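You operate a simulated robot arm through the tools that you are given. There is no shell and no other tool. Be economical: measure what you need, move in short steps, check, and stop when the job is done.

The job below is to be done with a simulated robot arm. You get a single attempt, and the scene is never put back.

Task
Set the black numbering box to the docket's first number and prove it with one plunger stroke.
Fine: turn its wheel lock to FREE first and back to LOCK before the stroke, which adds one; leave the other boxes.

It is judged by the outcome, as a careful person would: the job done as asked, and still so three seconds after it is handed in. It fails if anything else is knocked over, pushed out of place, dropped, spilled or broken.

Robot
A 7-joint arm with a two-finger parallel gripper, fixed in place. Base frame: the origin is at the foot of the arm, x ahead of it, y to its left, z up. Units: mm, degrees, N and s.
With the tool pointing down near the work surface it reaches from about 480 to 920 mm from the base axis. Its first joint turns from -115.0 to 115.0 degrees. Payload 3.91 kg.
Tool frame: the origin (TCP) lies between the finger pads and is the grasp point; the fingertips stand 30 mm ahead of it; z points along the fingers, y is the line along which they close. Largest opening 110 mm; finger width 20, thickness 10; the body of the gripper, 48 by 112 mm, starts 55 mm behind the TCP.
Orientation is told as [roll, pitch, yaw] about the base's x, y, z axes, in that order, counted from this pose: with the fingers straight down and closing along the base's y, the tool's x points along the base's -x, its y along +y and its z along -z.

Tools
- The arm moves only by the tool play_rows. Its argument "series" is a list of rows, each a list of 7 numbers: the gripper command, from -1 (shut) to 1 (fully open), values between in proportion, then the shift along the tool's x, y, z in mm, then the turn, a rotation vector about the tool's x, y, z in degrees. In form: [[gripper, dx, dy, dz, rx, ry, rz], ...]. A call has 1 to 20 rows; each row shifts and turns the commanded pose from where the row before left it, along the tool's axes as they then stand. A row lasts 0.2 s, in which the tool goes at most 50 mm and 8.6 degrees; a call with a longer step from one row to the next is refused whole, and so is a gripper value outside its range. Where a pose cannot be reached the arm comes as near as it can. A force on the tool above 60 N (or 10 N above the force at the start of the call, whichever is more), or a blocked arm, ends the call early, and 0.2 s more pass. Each finger travels about 153 mm/s and halts on what it meets, pressing with about 23 N; the grip force reading is that of the motor and also rises with nothing between the fingers. The clock runs only during rows and for 0.2 s after the last one: add rows that do not move to give the fingers time. It gives the time, the measured TCP pose, the force on the tool (base axes), the opening and the grip force at its end, in the units of the frame above (readings bear some noise), with the torque about the TCP (base axes, N m) and any sound that the robot's microphone picked up, and new pictures: "pictures" is both (left out), scene, wrist or none.
- Cameras (640 x 400 px; columns grow to the right, rows downward): "scene" is fixed at [399.8, -502, 1645.1]; the picture's right is [0.87, -0.49, 0.00], its down [-0.38, -0.67, -0.64] and it looks along [0.31, 0.56, -0.77] (base axes); focal length 324 px, centre (320, 200). "wrist" rides on the gripper at [72, 17, -103] in the tool frame; the picture's right is [-0.23, 0.97, 0.00], its down [-0.76, -0.18, -0.62] and it looks along [-0.61, -0.14, 0.78] (tool axes); focal length 222 px, centre (320, 200).
- move_column(by): slides the trunk up (or, below 0, down) by that many mm; the arm rides with it, the base frame stays. It gives what a move gives, with no picture.
- pixel_to_xyz(camera, pixels): for up to 12 pixels [column, row] of the newest picture of that camera ("zoom" is the newest enlarged one), the place [x, y, z] in the base frame of the surface seen there, good to about 3 mm. The clock stands still meanwhile.
- inspect(camera, box): a new picture of the part [left, top, right, bottom] of that camera's present view, enlarged. The clock stands still meanwhile.
- hand_in(): hands the job in; it is judged then, once.

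Go step by step. Measure first, check grasps and placings, and put right what went wrong. The budget is 80 turns and 200 pictures, counting those below and the enlarged ones. Unless the task says otherwise, let go and move clear before handing in, and close with one line.

The tools are called after "Call:" as name(argument=value, ...) on one line, values as JSON. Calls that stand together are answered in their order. play_rows: Moves the arm, as the interface text tells. Its arguments: {"type":"object","properties":{"series":{"type":"array","items":{"type":"array","items":{"type":"number"}}},"pictures":{"type":"string","enum":["both","scene","wrist","none"]}},"required":["series"]} The other tools are called the same way: move_column (by) slides the trunk up or down; pixel_to_xyz (camera, pixels) gives the place of the surface under pixels of a picture; inspect (camera, box) takes an enlarged picture of a part of a camera's view; hand_in () hands the job in.

At the start:

```text
clock: 0.0
tcp_pos: [520.7, 1.1, 1199.6]
tcp_rot: [0.0, -0.1, 0.1]
wrist_force: [0.4, 0.3, 0.6]
torque: [-0.02, -0.03, 0.03]
opening: 110.1
finger_force: 0.1
trunk travel left (down, up): [-825.0, 165.0]
```

scene: 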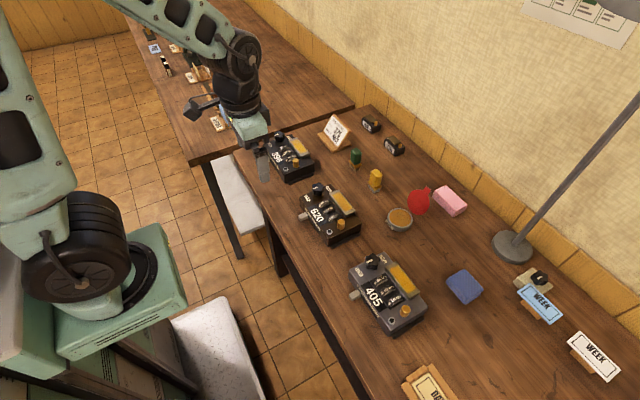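
wrist: 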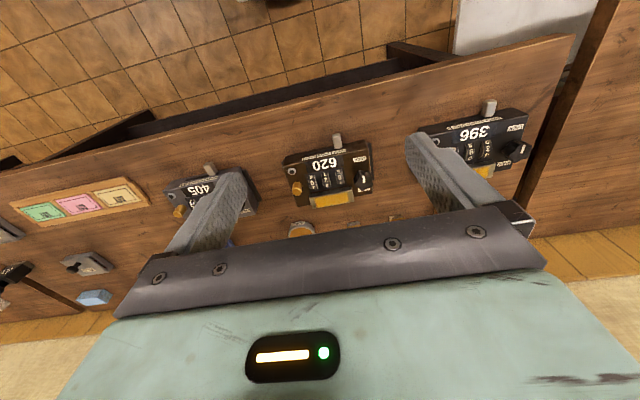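

Three numbering boxes show in the scene picture near (290,158), (330,212) and (388,293). I'll enlarge the boxes and the possible dockets to read them.

Call:
inspect(camera="scene", box=[250, 120, 330, 190])

Call:
inspect(camera="scene", box=[290, 175, 370, 250])

Call:
inspect(camera="scene", box=[340, 245, 440, 340])

Call:
inspect(camera="scene", box=[310, 105, 410, 165])

Call:
inspect(camera="scene", box=[390, 250, 640, 400])

Call:
inspect(camera="wrist", box=[400, 80, 560, 190])

```text
5.71 times, centred on (290, 155) of scene
```

zoom: 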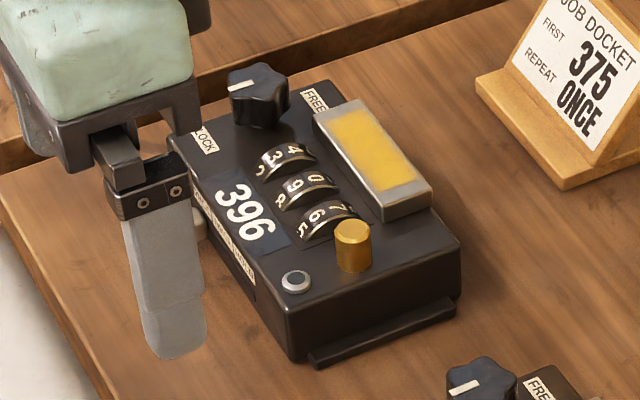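

```text
5.33 times, centred on (330, 212) of scene
```

zoom: 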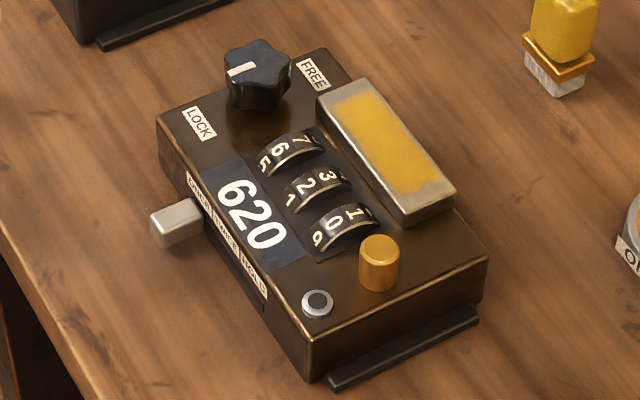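

```text
4.21 times, centred on (390, 292) of scene
```

zoom: 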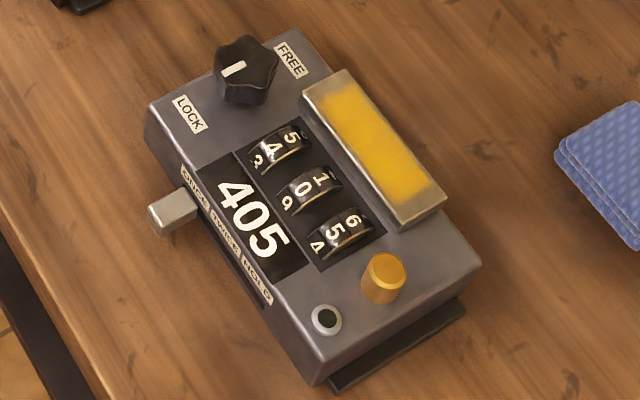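

```text
6.40 times, centred on (360, 135) of scene
```

zoom: 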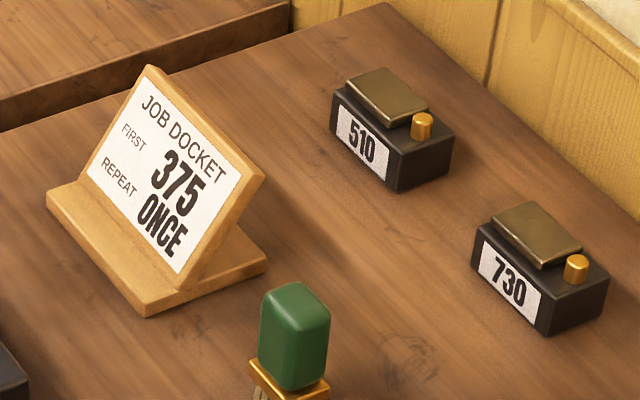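

```text
2.56 times, centred on (515, 325) of scene
```

zoom: 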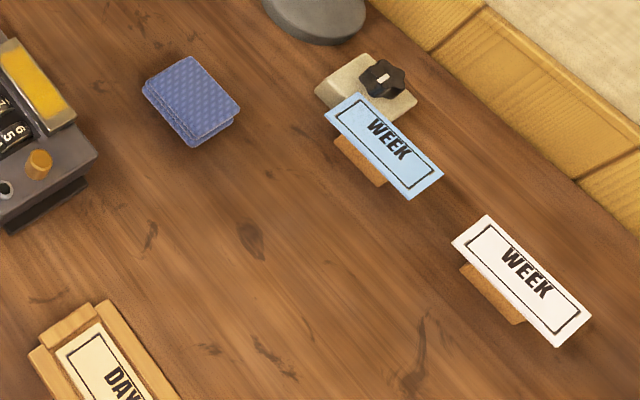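

```text
3.64 times, centred on (480, 135) of wrist
```

zoom: 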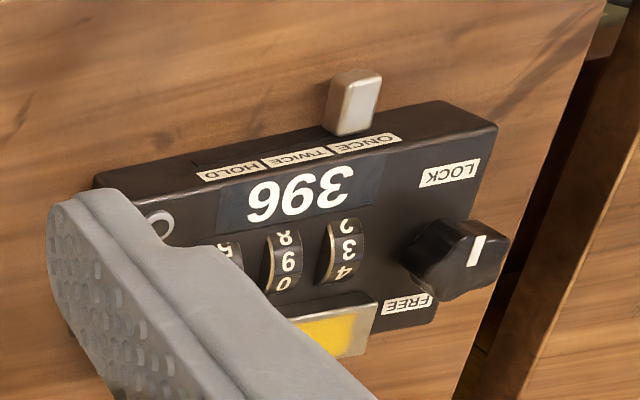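

The docket says first 375, repeat ONCE. The 396 box looks black, 620 brownish and 405 grey. I'll measure the key points on the 396 box.

Call:
pixel_to_xyz(camera="scene", pixels=[[287, 134], [302, 163], [278, 135], [296, 149], [290, 147], [293, 153], [298, 158], [274, 144], [292, 177], [320, 172], [285, 170], [307, 140]])

Call:
inspect(camera="wrist", box=[400, 95, 540, 185])

Call:
inspect(camera="wrist", box=[260, 120, 400, 220])

```text
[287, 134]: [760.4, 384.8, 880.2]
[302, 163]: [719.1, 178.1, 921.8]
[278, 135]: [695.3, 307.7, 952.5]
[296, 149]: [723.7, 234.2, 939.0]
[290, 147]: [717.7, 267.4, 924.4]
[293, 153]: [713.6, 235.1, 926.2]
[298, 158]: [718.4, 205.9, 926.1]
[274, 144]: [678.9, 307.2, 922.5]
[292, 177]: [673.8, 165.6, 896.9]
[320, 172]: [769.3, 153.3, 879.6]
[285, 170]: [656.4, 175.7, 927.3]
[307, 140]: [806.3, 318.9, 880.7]
```

```text
4.44 times, centred on (470, 140) of wrist
```

zoom: 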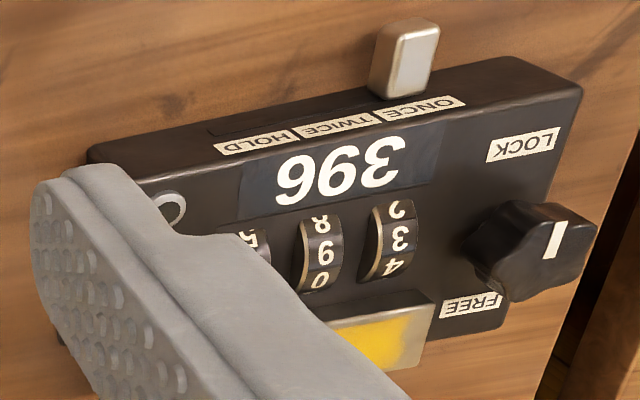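

```text
4.00 times, centred on (330, 170) of wrist
```

zoom: 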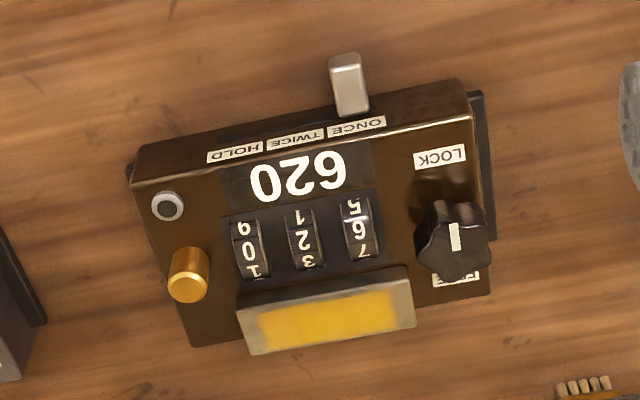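

396 is black (620 is brown, 405 grey) and its top is at about z 925. Next I'll move the wrist camera over it for a close view with the fingers shut.

Call:
play_rows(series=[[-1, -8, 31, 8, 0, 0, 0], [-1, -8, 31, 8, 0, 0, 0], [-1, -8, 31, 8, 0, 0, 0], [-1, -8, 31, 8, 0, 0, 0], [-1, -8, 31, 8, 0, 0, 0], [-1, -8, 31, 8, 0, 0, 0], [-1, -8, 31, 8, 0, 0, 0], [-1, -8, 31, 8, 0, 0, 0], [-1, 0, 0, 0, 0, 0, 0]], pictures="both")

```text
clock: 2.0
tcp_pos: [582.6, 251.8, 1138.3]
tcp_rot: [0.1, 0.1, 0.1]
wrist_force: [-0.4, 0.1, 0.1]
torque: [-0.02, 0.02, -0.03]
opening: 0.2
finger_force: 23.0
trunk travel left (down, up): [-825.0, 165.0]
```

scene: 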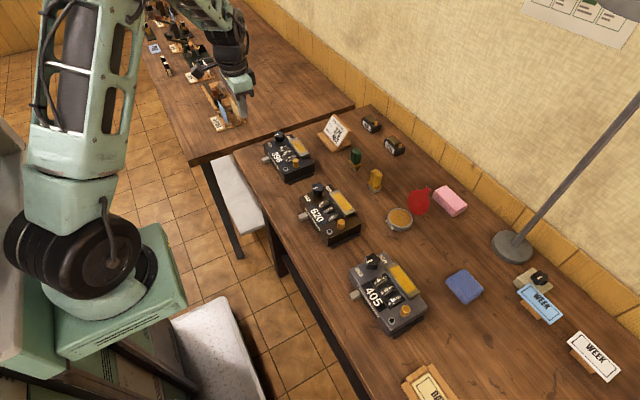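
wrist: 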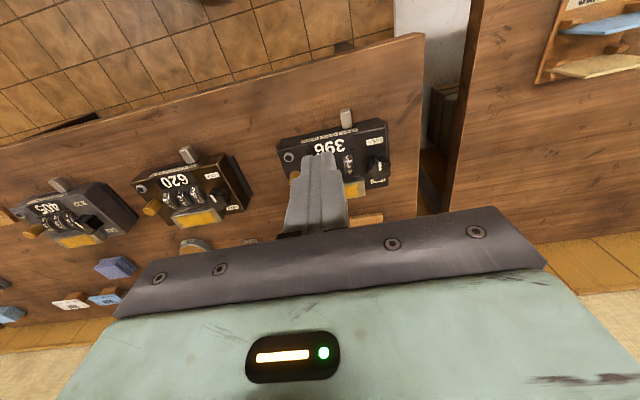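

The box is now unobstructed in the scene view. I'll enlarge it and measure.

Call:
inspect(camera="scene", box=[258, 125, 322, 185])

Call:
inspect(camera="wrist", box=[265, 100, 405, 200])

```text
6.67 times, centred on (290, 155) of scene
```

zoom: 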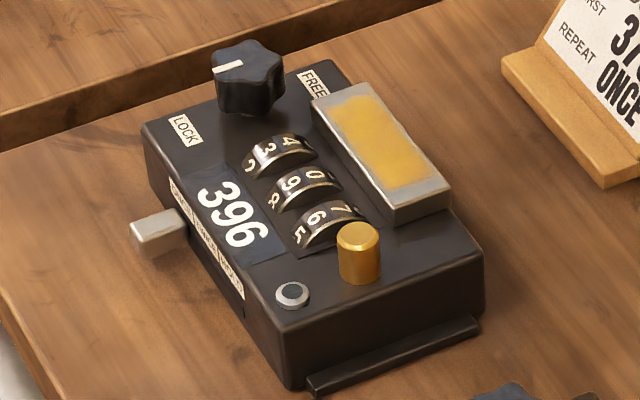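

```text
4.00 times, centred on (335, 150) of wrist
```

zoom: 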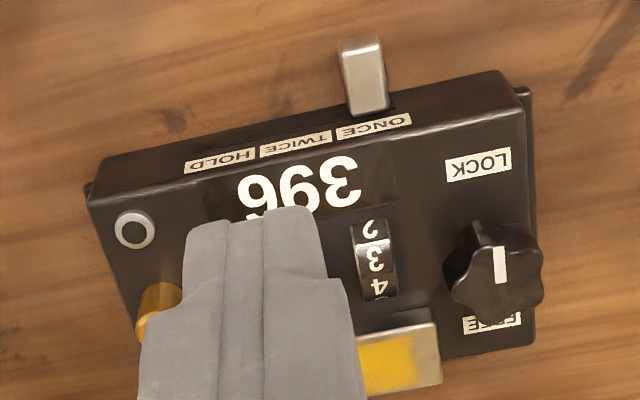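

Lever already at ONCE; the knob pointer is on the LOCK side (zoom (228,66)). Measuring the features.

Call:
pixel_to_xyz(camera="scene", pixels=[[274.6, 135.3], [279.2, 134.3], [295.7, 160.0], [270, 144.5], [288.9, 137.5], [284, 147.5], [287.7, 152.3], [291.5, 157.2], [299.7, 146.7], [286, 168.9], [281.8, 133.8], [276.5, 157]])

Call:
inspect(camera="scene", box=[270, 125, 302, 145])

Call:
inspect(camera="scene", box=[280, 143, 312, 173])

```text
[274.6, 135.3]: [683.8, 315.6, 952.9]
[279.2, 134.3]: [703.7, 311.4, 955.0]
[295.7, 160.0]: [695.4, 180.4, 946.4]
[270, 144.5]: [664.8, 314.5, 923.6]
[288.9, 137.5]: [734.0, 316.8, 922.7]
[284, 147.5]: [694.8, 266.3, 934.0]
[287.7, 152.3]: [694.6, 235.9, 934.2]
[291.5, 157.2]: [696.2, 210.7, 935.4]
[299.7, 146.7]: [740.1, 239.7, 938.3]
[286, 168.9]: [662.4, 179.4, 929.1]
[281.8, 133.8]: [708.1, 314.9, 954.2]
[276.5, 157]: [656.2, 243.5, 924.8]
```

```text
16.00 times, centred on (286, 135) of scene
```

zoom: 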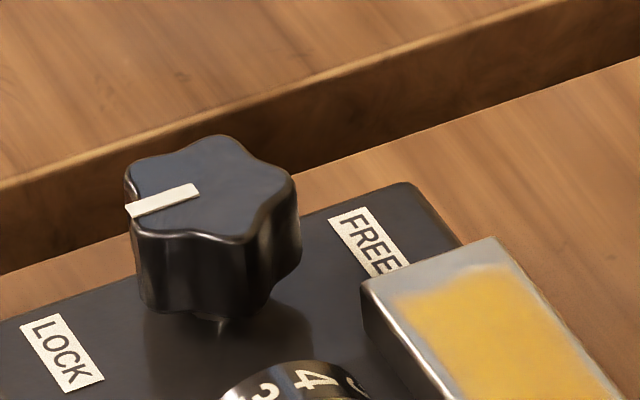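

```text
13.33 times, centred on (296, 158) of scene
```

zoom: 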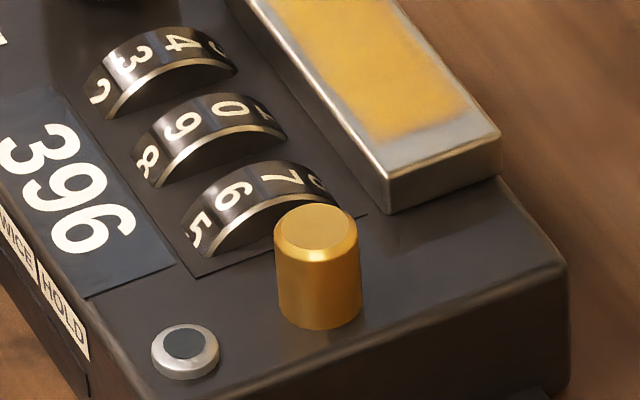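

The brass plunger is at about (695,180), top z 946. The knob centre is about (699,313), top 955, with LOCK towards -x and FREE towards +x. I'll move above the knob with the fingers partly open.

Call:
play_rows(series=[[0.1, -19.4, 10.2, 14.7, 0, 0, 0], [0.1, -19.4, 10.2, 14.7, 0, 0, 0], [0.1, -19.4, 10.2, 14.7, 0, 0, 0], [0.1, -19.4, 10.2, 14.7, 0, 0, 0], [0.1, -19.4, 10.2, 14.7, 0, 0, 0], [0.1, -19.4, 10.2, 14.7, 0, 0, 0], [0.1, 0, 0, 20, 0, 0, 0], [0.1, 0, 0, 0, 0, 0, 0]], pictures="both")

```text
clock: 3.8
tcp_pos: [702.8, 311.9, 1028.7]
tcp_rot: [0.0, 0.0, 0.1]
wrist_force: [-0.1, -0.9, 0.1]
torque: [0.01, -0.05, 0.01]
opening: 60.5
finger_force: 0.0
trunk travel left (down, up): [-825.0, 165.0]
```

scene: 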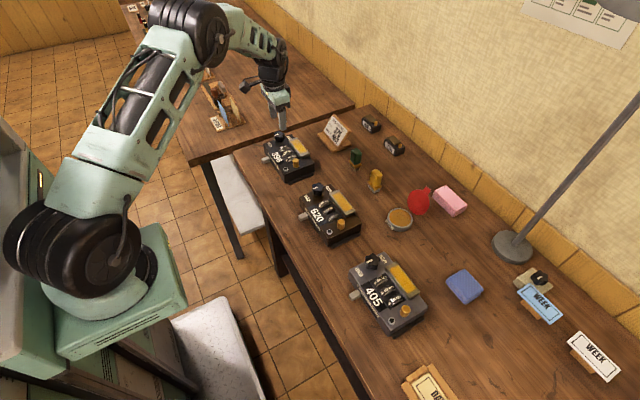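
wrist: 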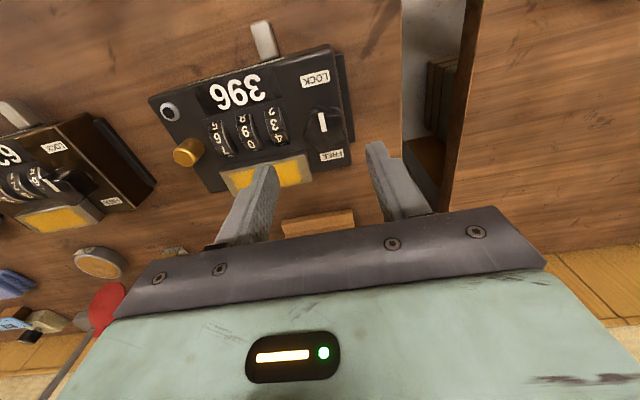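

The fingers straddle the knob line, with the knob at wrist pixel (322,122). I'll refine its location from the wrist camera.

Call:
pixel_to_xyz(camera="wrist", pixels=[[322, 122], [306, 122], [338, 120], [322, 108], [322, 137], [187, 153], [250, 137], [276, 130], [315, 78], [331, 155], [313, 168], [185, 145]])

Call:
inspect(camera="wrist", box=[270, 70, 370, 170])

```text
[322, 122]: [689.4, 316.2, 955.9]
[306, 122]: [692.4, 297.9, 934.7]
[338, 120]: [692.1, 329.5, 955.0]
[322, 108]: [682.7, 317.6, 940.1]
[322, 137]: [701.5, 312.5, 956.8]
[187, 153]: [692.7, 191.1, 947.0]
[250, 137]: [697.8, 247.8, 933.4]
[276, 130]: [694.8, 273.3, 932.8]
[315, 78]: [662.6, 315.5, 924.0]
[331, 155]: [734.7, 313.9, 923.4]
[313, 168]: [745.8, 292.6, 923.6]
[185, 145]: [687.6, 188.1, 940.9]
```

```text
4.00 times, centred on (320, 120) of wrist
```

zoom: 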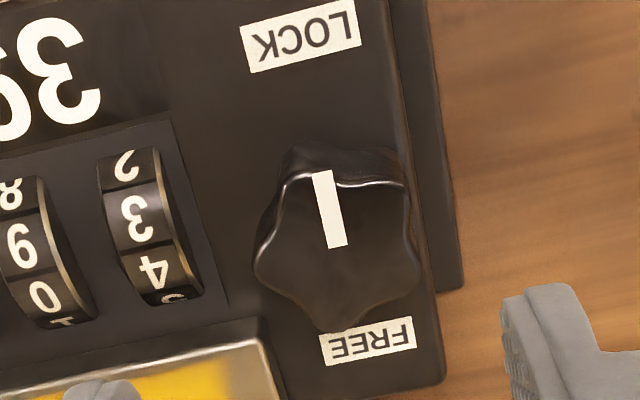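

The knob centre works out at about (698.5, 314.7). I'll descend so the tips reach z≈942, above the wheels and plate, then close.

Call:
play_rows(series=[[0.0, 4.3, 2.8, 14, 0, 0, 0], [0.0, 0, 0, 14, 0, 0, 0], [0.0, 0, 0, 14, 0, 0, 0], [0.0, 0, 0, 14, 0, 0, 0], [0.0, 0, 0, 0, 0, 0, 0]], pictures="both")

Call:
inspect(camera="scene", box=[250, 115, 314, 155])

```text
clock: 5.0
tcp_pos: [696.9, 314.9, 974.5]
tcp_rot: [0.0, 0.0, 0.0]
wrist_force: [0.9, 0.9, 0.8]
torque: [0.01, -0.01, 0.0]
opening: 55.1
finger_force: 0.1
trunk travel left (down, up): [-825.0, 165.0]
```

scene: 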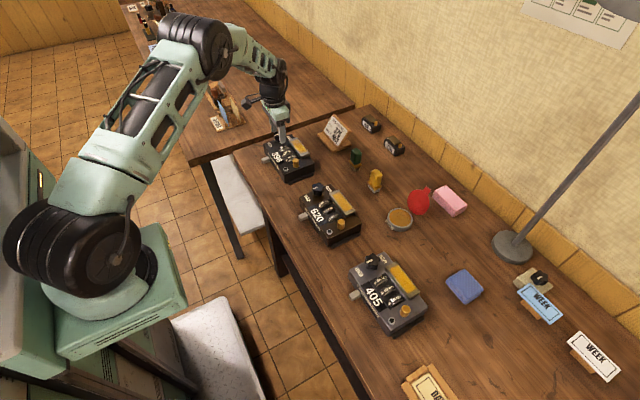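
wrist: 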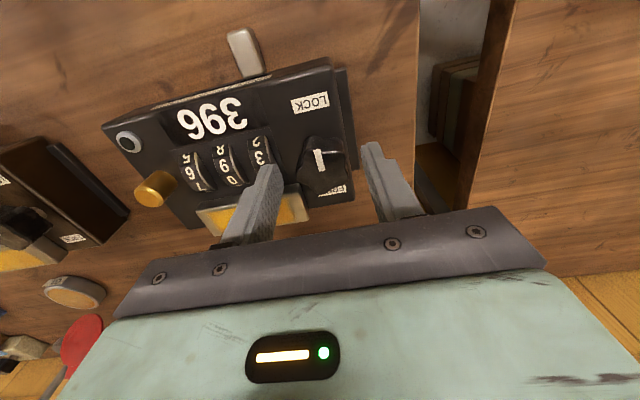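

```text
10.00 times, centred on (282, 135) of scene
```

zoom: 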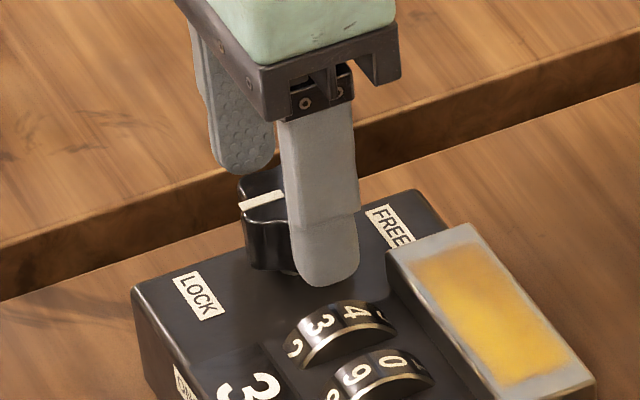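

The fingers straddle the knob well. I'll close gently and read the forces.

Call:
play_rows(series=[[-0.2, 0, 0, 1, 0, 0, 0], [-0.35, 0, 0, 1, 0, 0, 0], [-0.45, 0, 0, 0, 0, 0, 0], [-1, 0, 0, 0, 0, 0, 0], [-1, 0, 0, 0, 0, 0, 0]], pictures="wrist")

Call:
inspect(camera="scene", box=[250, 115, 314, 155])

```text
clock: 6.2
tcp_pos: [697.1, 315.5, 971.0]
tcp_rot: [0.1, 0.0, 0.1]
wrist_force: [-0.1, 6.4, 4.8]
torque: [-0.09, 0.15, 0.03]
opening: 35.2
finger_force: 44.8
trunk travel left (down, up): [-825.0, 165.0]
```

wrist: 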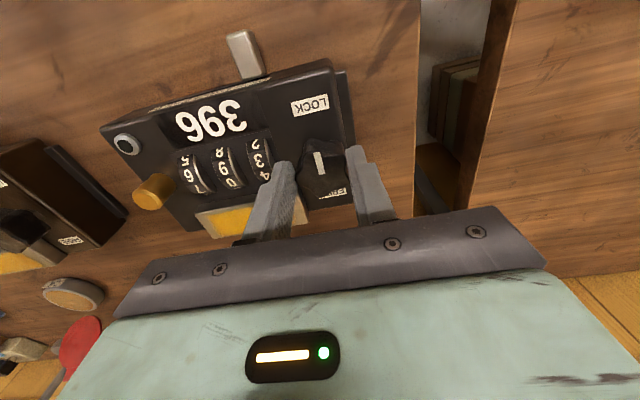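

```text
10.00 times, centred on (282, 135) of scene
```

zoom: 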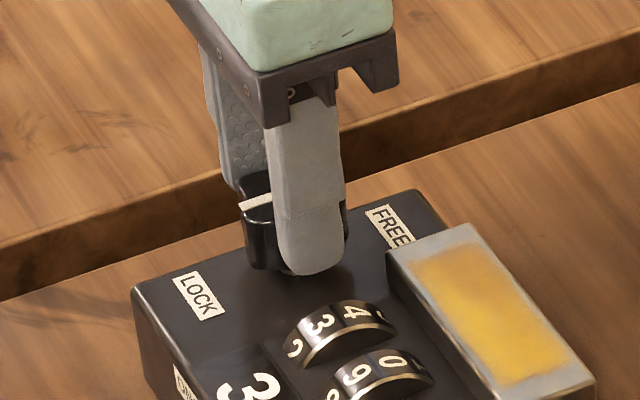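

The knob is held at 35 mm opening with little side load. I'll try a small clockwise turn (seen from above) and watch the torque.

Call:
play_rows(series=[[-1, 0, 0.6, 0, 0, 0, 4], [-1, 0, 0, 0, 0, 0, 4], [-1, 0, 0, 0, 0, 0, 4], [-1, 0, 0, 0, 0, 0, 0]], pictures="wrist")

Call:
inspect(camera="scene", box=[250, 115, 314, 155])

```text
clock: 7.2
tcp_pos: [694.1, 316.7, 971.2]
tcp_rot: [0.0, 0.1, -12.0]
wrist_force: [-12.0, 19.2, 12.6]
torque: [0.43, 0.68, 0.62]
opening: 36.0
finger_force: 44.5
trunk travel left (down, up): [-825.0, 165.0]
```

wrist: 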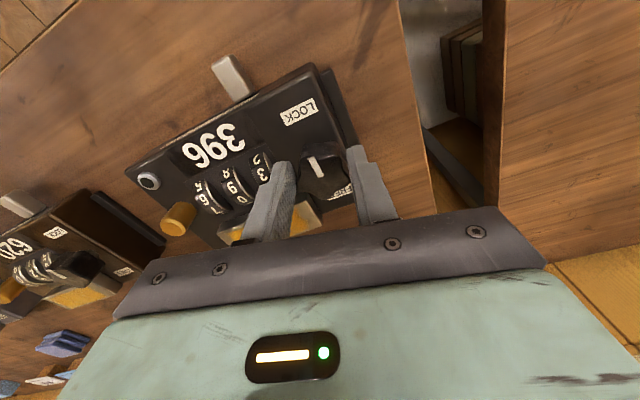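

```text
10.00 times, centred on (282, 135) of scene
```

zoom: 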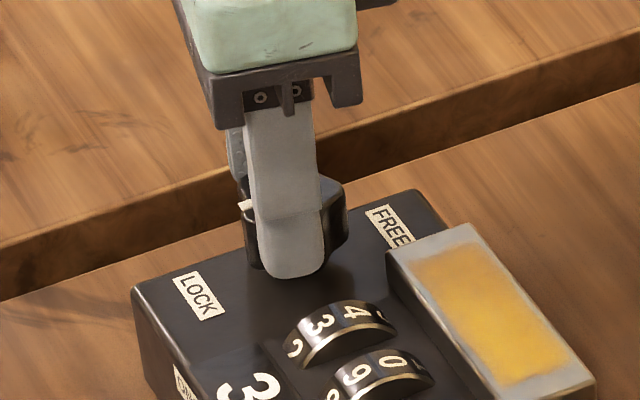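

The knob did not follow and torque rose to 0.62 N m, so clockwise is the stop side. I'll return and try counter-clockwise.

Call:
play_rows(series=[[-1, 0, 0, 0, 0, 0, -6], [-1, 0, 0, 0, 0, 0, -6], [-1, 0, 0, 0, 0, 0, -6], [-1, 0, 0, 0, 0, 0, -6], [-1, 0, 0, 0, 0, 0, 0]], pictures="wrist")

Call:
inspect(camera="scene", box=[250, 115, 314, 155])

```text
clock: 8.4
tcp_pos: [696.5, 315.6, 970.6]
tcp_rot: [0.0, -0.1, 12.2]
wrist_force: [-13.1, 17.3, 20.3]
torque: [0.42, 0.69, 0.08]
opening: 36.2
finger_force: 45.3
trunk travel left (down, up): [-825.0, 165.0]
```

wrist: 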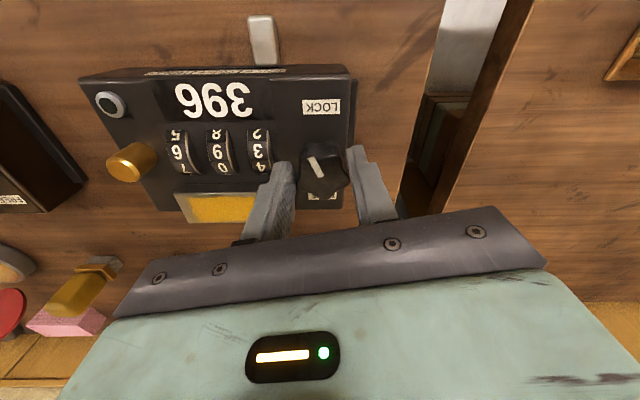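

```text
10.00 times, centred on (282, 135) of scene
```

zoom: 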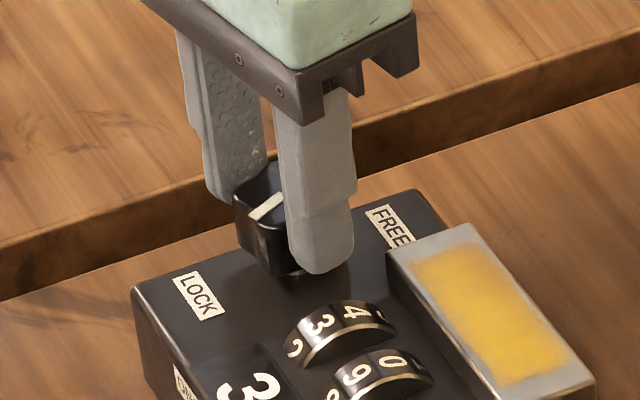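

Counter-clockwise turns the knob (pointer at zoom (265,207)). I'll ease the side load and keep turning.

Call:
play_rows(series=[[-1, 1.5, 1.5, -1, 0, 0, 0], [-1, 0, 0, 0, 0, 0, -8], [-1, 0, 0, 0, 0, 0, -8], [-1, 0, 0, 0, 0, 0, -8], [-1, 0, 0, 0, 0, 0, -8], [-1, 0, 0, 0, 0, 0, -8], [-1, 0, 0, 0, 0, 0, 0]], pictures="wrist")

Call:
inspect(camera="scene", box=[250, 115, 314, 155])

```text
clock: 10.0
tcp_pos: [697.5, 311.9, 970.9]
tcp_rot: [-0.2, 0.1, 52.0]
wrist_force: [7.7, -8.1, 7.1]
torque: [0.52, -0.62, -0.02]
opening: 36.0
finger_force: 44.9
trunk travel left (down, up): [-825.0, 165.0]
```

wrist: 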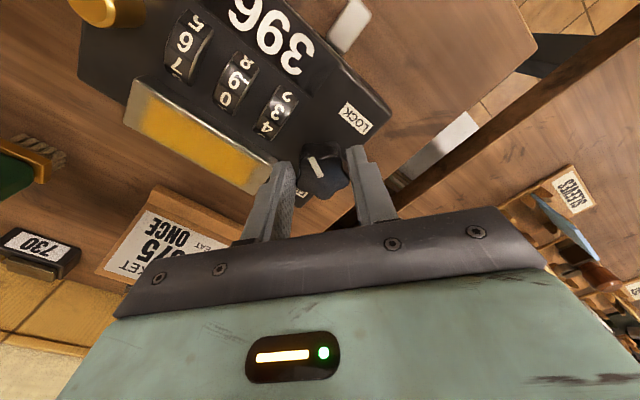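

```text
10.00 times, centred on (282, 135) of scene
```

zoom: 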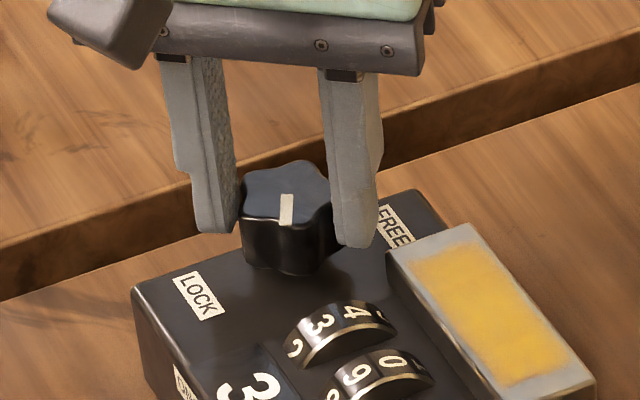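

The pointer is now about 64° round and the load is low. I'll continue counter-clockwise.

Call:
play_rows(series=[[-1, 0, 0, 0, 0, 0, -8], [-1, 0, 0, 0, 0, 0, -8], [-1, 0, 0, 0, 0, 0, -8], [-1, 0, 0, 0, 0, 0, -8], [-1, 0, 0, 0, 0, 0, -8], [-1, 0, 0, 0, 0, 0, 0]], pictures="wrist")

Call:
inspect(camera="scene", box=[250, 115, 314, 155])

```text
clock: 11.4
tcp_pos: [699.7, 311.8, 971.6]
tcp_rot: [-0.2, 0.1, 91.9]
wrist_force: [37.7, -10.4, 2.0]
torque: [0.59, -0.83, -0.16]
opening: 35.9
finger_force: 44.8
trunk travel left (down, up): [-825.0, 165.0]
```

wrist: 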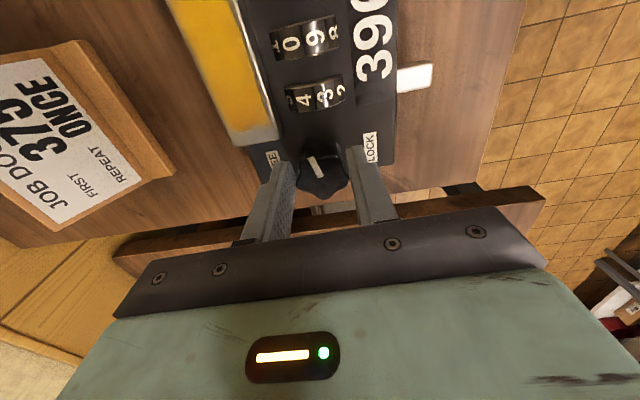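

```text
10.00 times, centred on (282, 135) of scene
```

zoom: 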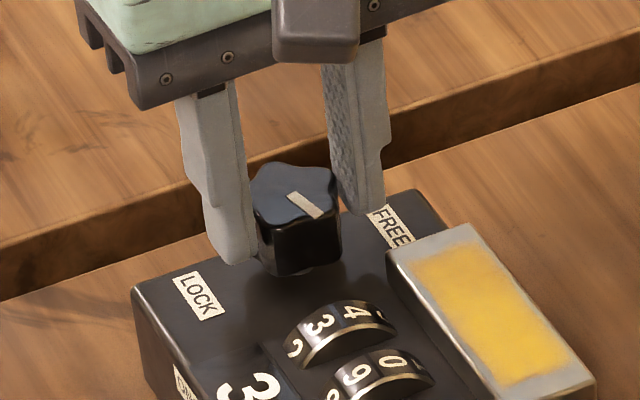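

The pointer is now past -y (about 104°), with a 38 N side load in x because the tool is off-centre. I'll shift 2.5 mm towards +x and continue.

Call:
play_rows(series=[[-1, 0.7, -2.5, 0, 0, 0, 0], [-1, 0, 0, 0, 0, 0, -8], [-1, 0, 0, 0, 0, 0, -8], [-1, 0, 0, 0, 0, 0, -8], [-1, 0, 0, 0, 0, 0, -8], [-1, 0, 0, 0, 0, 0, 0]], pictures="wrist")

Call:
inspect(camera="scene", box=[250, 115, 314, 155])

```text
clock: 12.8
tcp_pos: [700.3, 314.6, 971.7]
tcp_rot: [-0.2, 0.0, 124.2]
wrist_force: [31.6, 0.2, 8.2]
torque: [-0.51, -1.11, -0.05]
opening: 36.5
finger_force: 44.7
trunk travel left (down, up): [-825.0, 165.0]
```

wrist: 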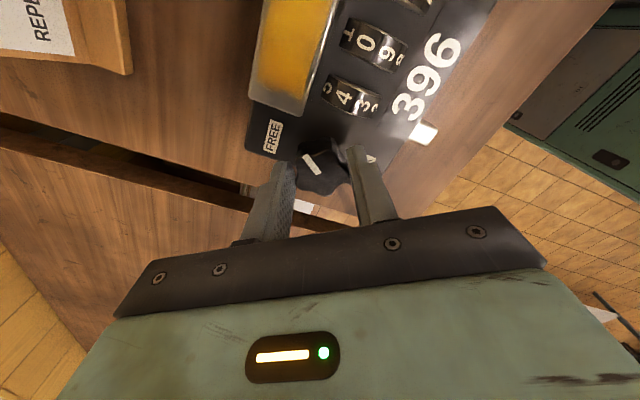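

```text
10.00 times, centred on (282, 135) of scene
```

zoom: 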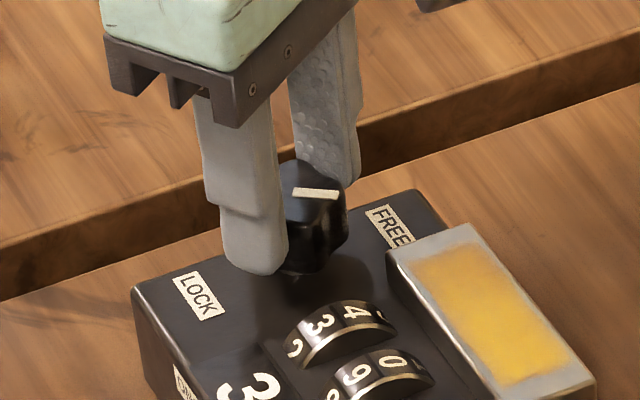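

About 136° now, still 31 N in +x. I'll relieve it again and continue to the stop.

Call:
play_rows(series=[[-1, 1.4, -2.1, 0, 0, 0, 0], [-1, 0, 0, 0, 0, 0, -8], [-1, 0, 0, 0, 0, 0, -8], [-1, 0, 0, 0, 0, 0, -8], [-1, 0, 0, 0, 0, 0, -8], [-1, 0, 0, 0, 0, 0, -4], [-1, 0, 0, 0, 0, 0, 0]], pictures="wrist")

Call:
inspect(camera="scene", box=[250, 115, 314, 155])

```text
clock: 14.4
tcp_pos: [701.5, 316.1, 971.7]
tcp_rot: [-0.2, 0.1, 160.1]
wrist_force: [18.4, 12.0, 13.2]
torque: [0.77, 0.26, -0.02]
opening: 36.1
finger_force: 45.2
trunk travel left (down, up): [-825.0, 165.0]
```

wrist: 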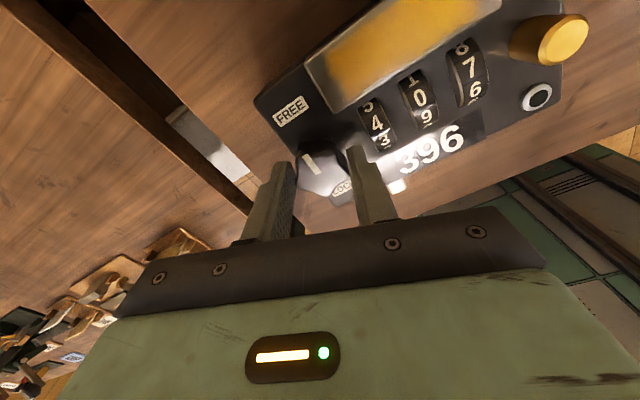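

```text
10.00 times, centred on (282, 135) of scene
```

zoom: 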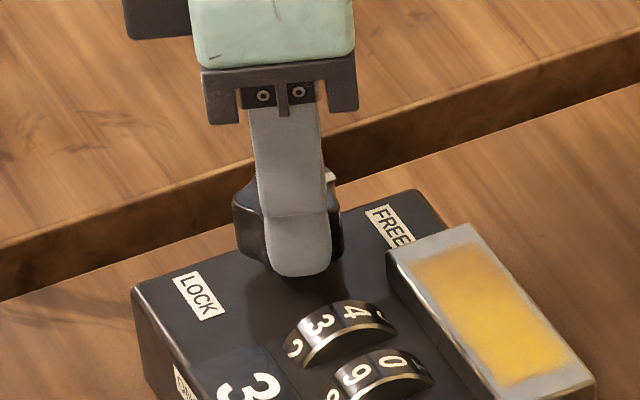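

About 172° now, with no stop torque yet. A bit further should reach FREE.

Call:
play_rows(series=[[-1, 1, -1, 0, 0, 0, -4], [-1, 0, 0, 0, 0, 0, -4], [-1, 0, 0, 0, 0, 0, -4], [-1, 0, 0, 0, 0, 0, 0]], pictures="wrist")

Call:
inspect(camera="wrist", box=[250, 80, 410, 220])

```text
clock: 15.4
tcp_pos: [699.5, 317.1, 970.0]
tcp_rot: [0.0, -0.2, 172.3]
wrist_force: [3.7, 14.0, 3.6]
torque: [0.74, -0.49, -0.47]
opening: 35.6
finger_force: 45.6
trunk travel left (down, up): [-825.0, 165.0]
```

wrist: 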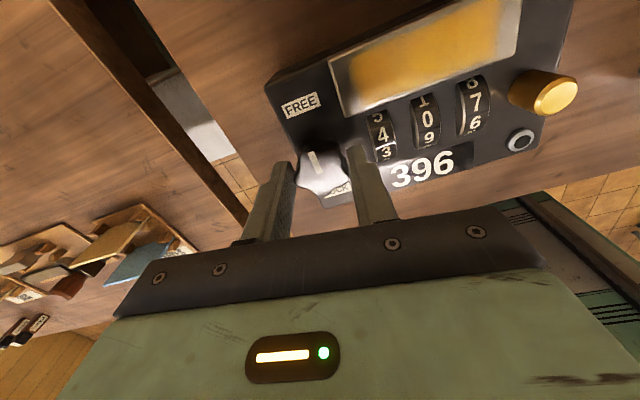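

```text
2.86 times, centred on (330, 150) of wrist
```

zoom: 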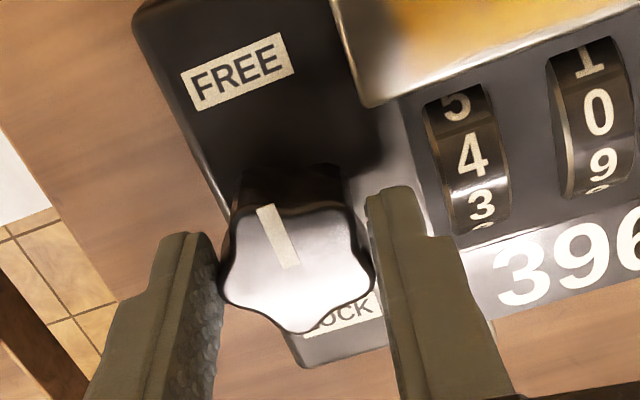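

Torque has built to -0.47 N m and the pointer aims at FREE, so the stop is reached. I'll release and rise.

Call:
play_rows(series=[[-0.2, 0, 0, 0, 0, 0, 0], [-0.1, 0, 0, 0, 0, 0, 0], [-0.1, 0, 0, -15, 0, 0, 0], [-0.1, 0, 0, -20, 0, 0, 0], [-0.1, 0, 0, -25, 0, 0, 0], [-1, 0, 0, 0, 0, 0, 0]], pictures="both")

Call:
inspect(camera="scene", box=[258, 125, 322, 185])

Call:
inspect(camera="wrist", box=[250, 40, 490, 190])

```text
clock: 16.8
tcp_pos: [700.9, 316.1, 1032.7]
tcp_rot: [0.0, 0.0, 172.0]
wrist_force: [0.4, 0.1, -0.6]
torque: [-0.01, 0.0, 0.01]
opening: 0.2
finger_force: 23.1
trunk travel left (down, up): [-825.0, 165.0]
```

scene: 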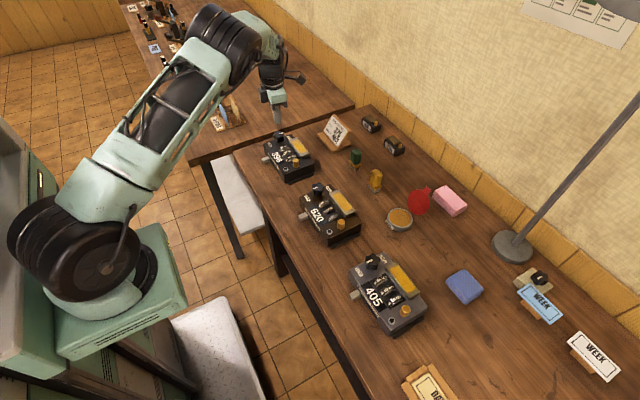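
wrist: 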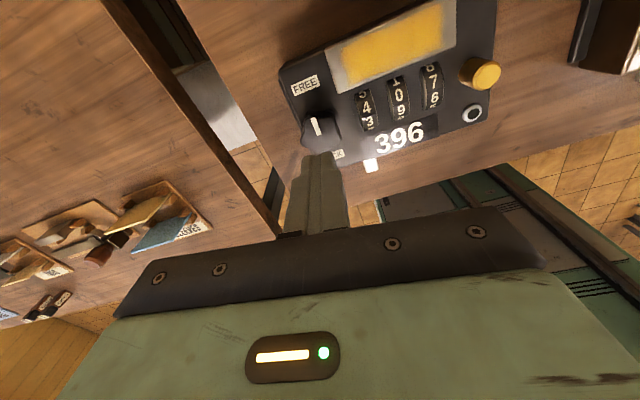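

```text
6.67 times, centred on (290, 155) of scene
```

zoom: 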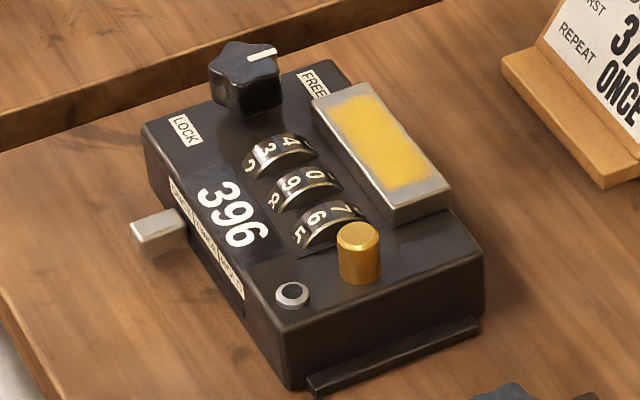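

```text
2.67 times, centred on (370, 115) of wrist
```

zoom: 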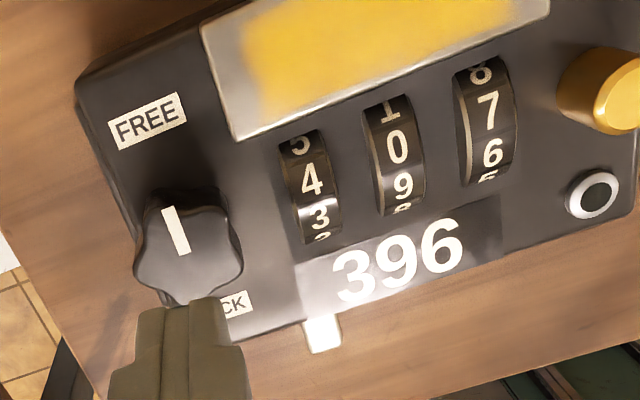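

The pointer is at FREE and the display still reads 396. Now I'll measure the wheels from this view.

Call:
pixel_to_xyz(camera="zoom", pixels=[[366, 108], [376, 160], [422, 155], [385, 215], [400, 148], [458, 130], [512, 130], [488, 110], [312, 180], [472, 62], [610, 100], [200, 290]])

Call:
play_rows(series=[[-1, 0, 0, 0, 0, 0, -7.9], [-1, 0, 0, 0, 0, 0, 0]], pictures="none")

```text
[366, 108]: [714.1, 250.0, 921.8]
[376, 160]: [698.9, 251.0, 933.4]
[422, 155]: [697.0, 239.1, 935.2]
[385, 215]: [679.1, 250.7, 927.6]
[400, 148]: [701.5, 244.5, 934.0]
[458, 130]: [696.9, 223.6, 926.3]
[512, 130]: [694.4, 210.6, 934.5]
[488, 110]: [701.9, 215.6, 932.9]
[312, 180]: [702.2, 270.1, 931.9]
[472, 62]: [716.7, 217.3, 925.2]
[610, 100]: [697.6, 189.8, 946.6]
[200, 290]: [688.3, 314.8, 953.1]
```

```text
clock: 17.4
tcp_pos: [700.9, 316.5, 1031.1]
tcp_rot: [-0.1, 0.0, 180.0]
wrist_force: [0.5, 0.4, 0.0]
torque: [-0.01, 0.01, 0.01]
opening: 0.1
finger_force: 22.9
trunk travel left (down, up): [-825.0, 165.0]
```

The tens wheel is centred at about (697,245) and units at about (697,216), tops near 935. I'll move the shut fingertips over the tens wheel, biased to -x, and go down near it.

Call:
play_rows(series=[[-1, -4, 36, 0, 0, 0, 0], [-1, -6, 36, 0, 0, 0, 0], [-1, 0, 0, 30, 0, 0, 0], [-1, 0, 0, 24, 0, 0, 0], [-1, 0, 0, 4, 0, 0, 0], [-1, 0, 0, 0, 0, 0, 0]], pictures="both")

Call:
inspect(camera="scene", box=[258, 125, 322, 185])

Call:
inspect(camera="wrist", box=[250, 80, 410, 220])

```text
clock: 18.8
tcp_pos: [691.5, 242.4, 973.7]
tcp_rot: [0.0, -0.1, 179.9]
wrist_force: [-1.0, 0.5, -0.6]
torque: [0.01, -0.01, 0.02]
opening: 0.1
finger_force: 23.3
trunk travel left (down, up): [-825.0, 165.0]
```

scene: 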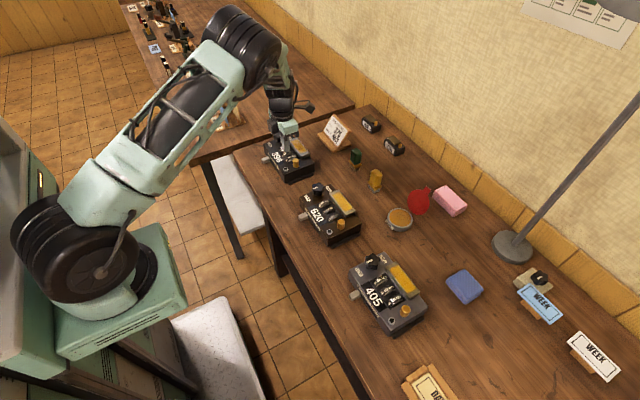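
wrist: 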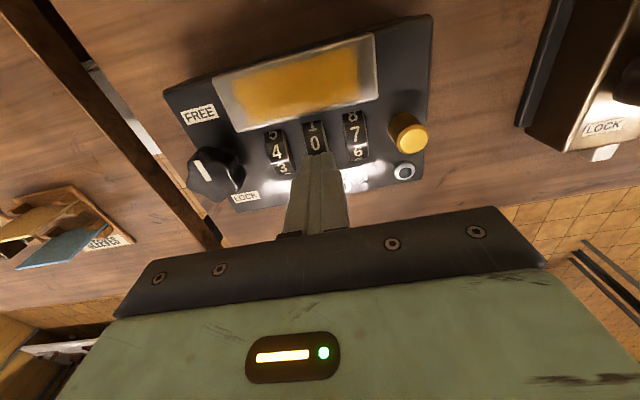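

```text
6.67 times, centred on (290, 155) of scene
```

zoom: 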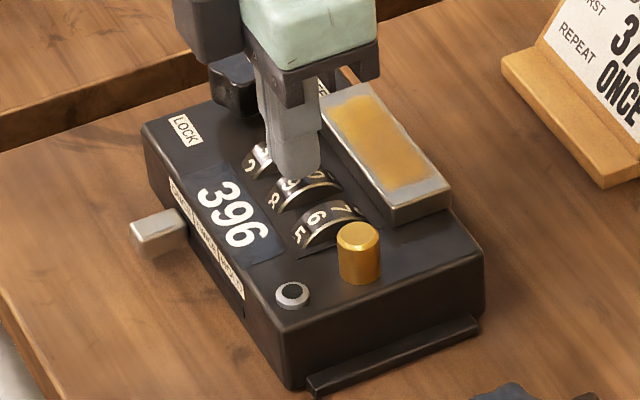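

```text
2.86 times, centred on (330, 150) of wrist
```

zoom: 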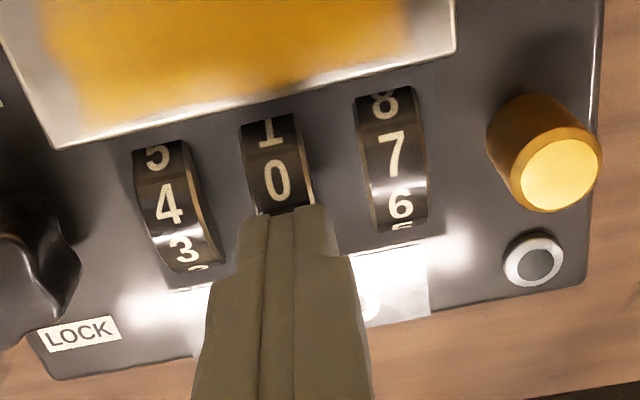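

The tip is over the tens wheel at (316,165) in the wrist picture, and centred. I'll step down until it touches.

Call:
play_rows(series=[[-1, 0, 0, 4, 0, 0, 0], [-1, 0, 0, 3, 0, 0, 0], [-1, 0, 0, 1, 0, 0, 0], [-1, 0, 0, 0, 0, 0, 0]], pictures="none")

```text
clock: 19.8
tcp_pos: [691.7, 242.7, 965.2]
tcp_rot: [0.0, 0.0, 179.9]
wrist_force: [0.5, -0.3, -0.6]
torque: [0.02, 0.01, 0.03]
opening: 0.0
finger_force: 23.3
trunk travel left (down, up): [-825.0, 165.0]
```

Call:
play_rows(series=[[-1, 0, 0, 1, 0, 0, 0], [-1, 0, 0, 0, 0, 0, 0]], pictures="none")

```text
clock: 20.4
tcp_pos: [691.1, 241.8, 965.7]
tcp_rot: [0.0, -0.1, 179.9]
wrist_force: [-0.3, -0.5, 4.0]
torque: [-0.05, 0.0, 0.03]
opening: 0.0
finger_force: 22.4
trunk travel left (down, up): [-825.0, 165.0]
```

Contact at 4 N. I'll press slightly and drag about 13 mm towards +x to bring the lower digit up.

Call:
play_rows(series=[[-1, 0, 0, 0.8, 0, 0, 0], [-1, 3, 0, 0, 0, 0, 0], [-1, 3, 0, 0, 0, 0, 0], [-1, 3, 0, 0, 0, 0, 0], [-1, 3, 0, 0, 0, 0, 0], [-1, 1, 0, 0, 0, 0, 0]], pictures="none")

Call:
inspect(camera="wrist", box=[230, 80, 430, 220])

Call:
inspect(camera="scene", box=[258, 125, 322, 185])

```text
clock: 21.8
tcp_pos: [704.8, 243.0, 963.7]
tcp_rot: [-0.1, 0.1, 180.0]
wrist_force: [-1.4, -5.4, 25.8]
torque: [-0.18, 0.26, 0.21]
opening: 0.0
finger_force: 22.7
trunk travel left (down, up): [-825.0, 165.0]
```

```text
2.86 times, centred on (330, 150) of wrist
```

zoom: 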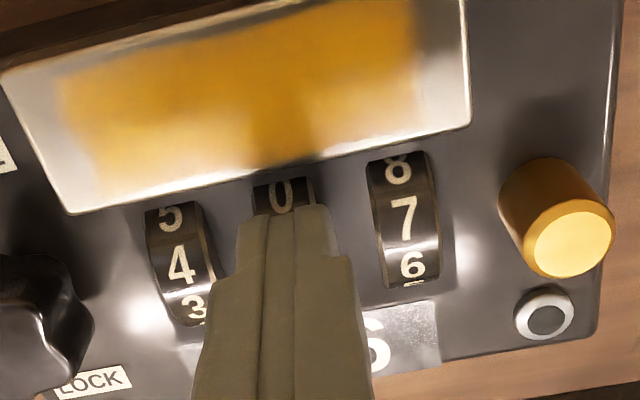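

```text
6.67 times, centred on (290, 155) of scene
```

zoom: 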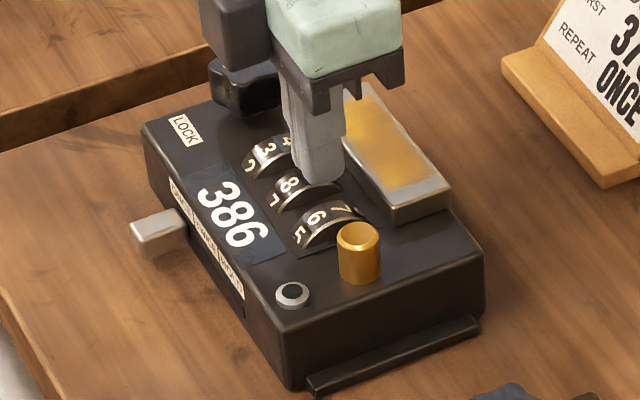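

The display now reads 386, so one drag moved one digit cleanly. I'll lift, go back and repeat for 7.

Call:
play_rows(series=[[-1, 0, 0, -6, 0, 0, 0], [-1, -13, 0, 0, 0, 0, 0], [-1, 0, 0, 0, 0, 0, 0], [-1, 0, 0, 4, 0, 0, 0], [-1, 0, 0, 2, 0, 0, 0], [-1, 3, 0, 0, 0, 0, 0], [-1, 3, 0, 0, 0, 0, 0], [-1, 3, 0, 0, 0, 0, 0], [-1, 3, 0, 0, 0, 0, 0], [-1, 1, 0, 0, 0, 0, 0], [-1, 0, 0, 0, 0, 0, 0], [-1, 0, 0, -8, 0, 0, 0]], pictures="none")

Call:
inspect(camera="scene", box=[258, 125, 322, 185])

```text
clock: 24.4
tcp_pos: [703.2, 241.2, 970.2]
tcp_rot: [0.2, -0.2, 180.0]
wrist_force: [-0.3, 0.0, 0.1]
torque: [-0.04, 0.0, -0.03]
opening: 0.0
finger_force: 23.0
trunk travel left (down, up): [-825.0, 165.0]
```

```text
6.67 times, centred on (290, 155) of scene
```

zoom: 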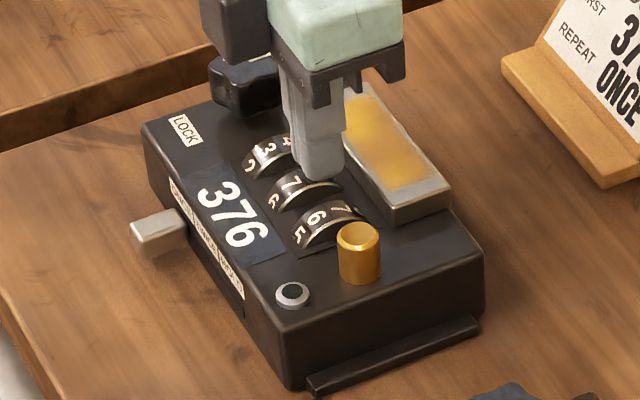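

It reads 376. Next is the units wheel: lift, shift to y≈215 and return to the start x, then check the clearance to the plunger.

Call:
play_rows(series=[[-1, 0, 0, -10, 0, 0, 0], [-1, -13, 14, 0, 0, 0, 0], [-1, 0, 13.5, 0, 0, 0, 0], [-1, 0, 0, 10, 0, 0, 0], [-1, 0, 0, 0, 0, 0, 0]], pictures="none")

Call:
inspect(camera="wrist", box=[230, 80, 430, 220])

Call:
inspect(camera="scene", box=[258, 125, 322, 185])

```text
clock: 25.6
tcp_pos: [690.7, 216.2, 970.9]
tcp_rot: [0.0, 0.0, 179.9]
wrist_force: [0.0, 0.5, 0.5]
torque: [-0.02, 0.07, 0.02]
opening: 0.1
finger_force: 23.1
trunk travel left (down, up): [-825.0, 165.0]
```

```text
2.86 times, centred on (330, 150) of wrist
```

zoom: 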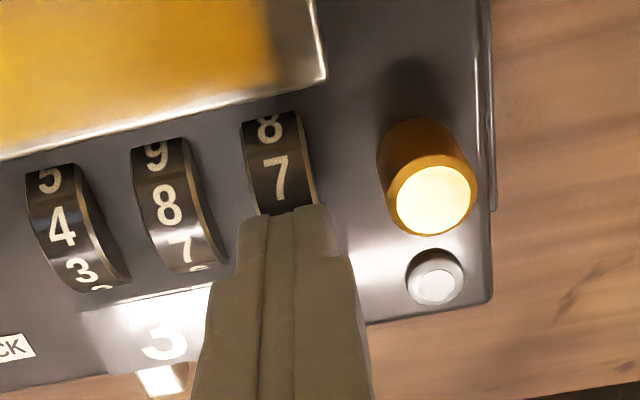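

```text
6.67 times, centred on (290, 155) of scene
```

zoom: 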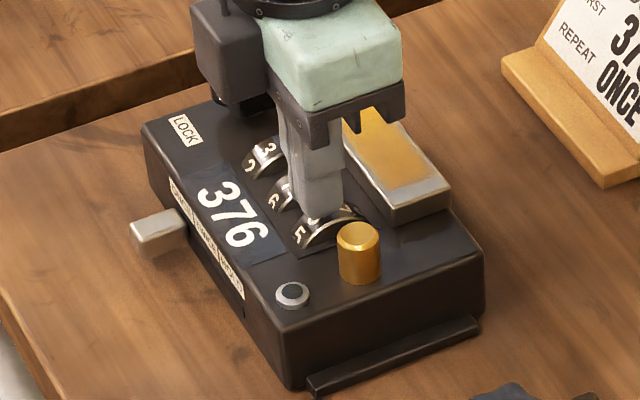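

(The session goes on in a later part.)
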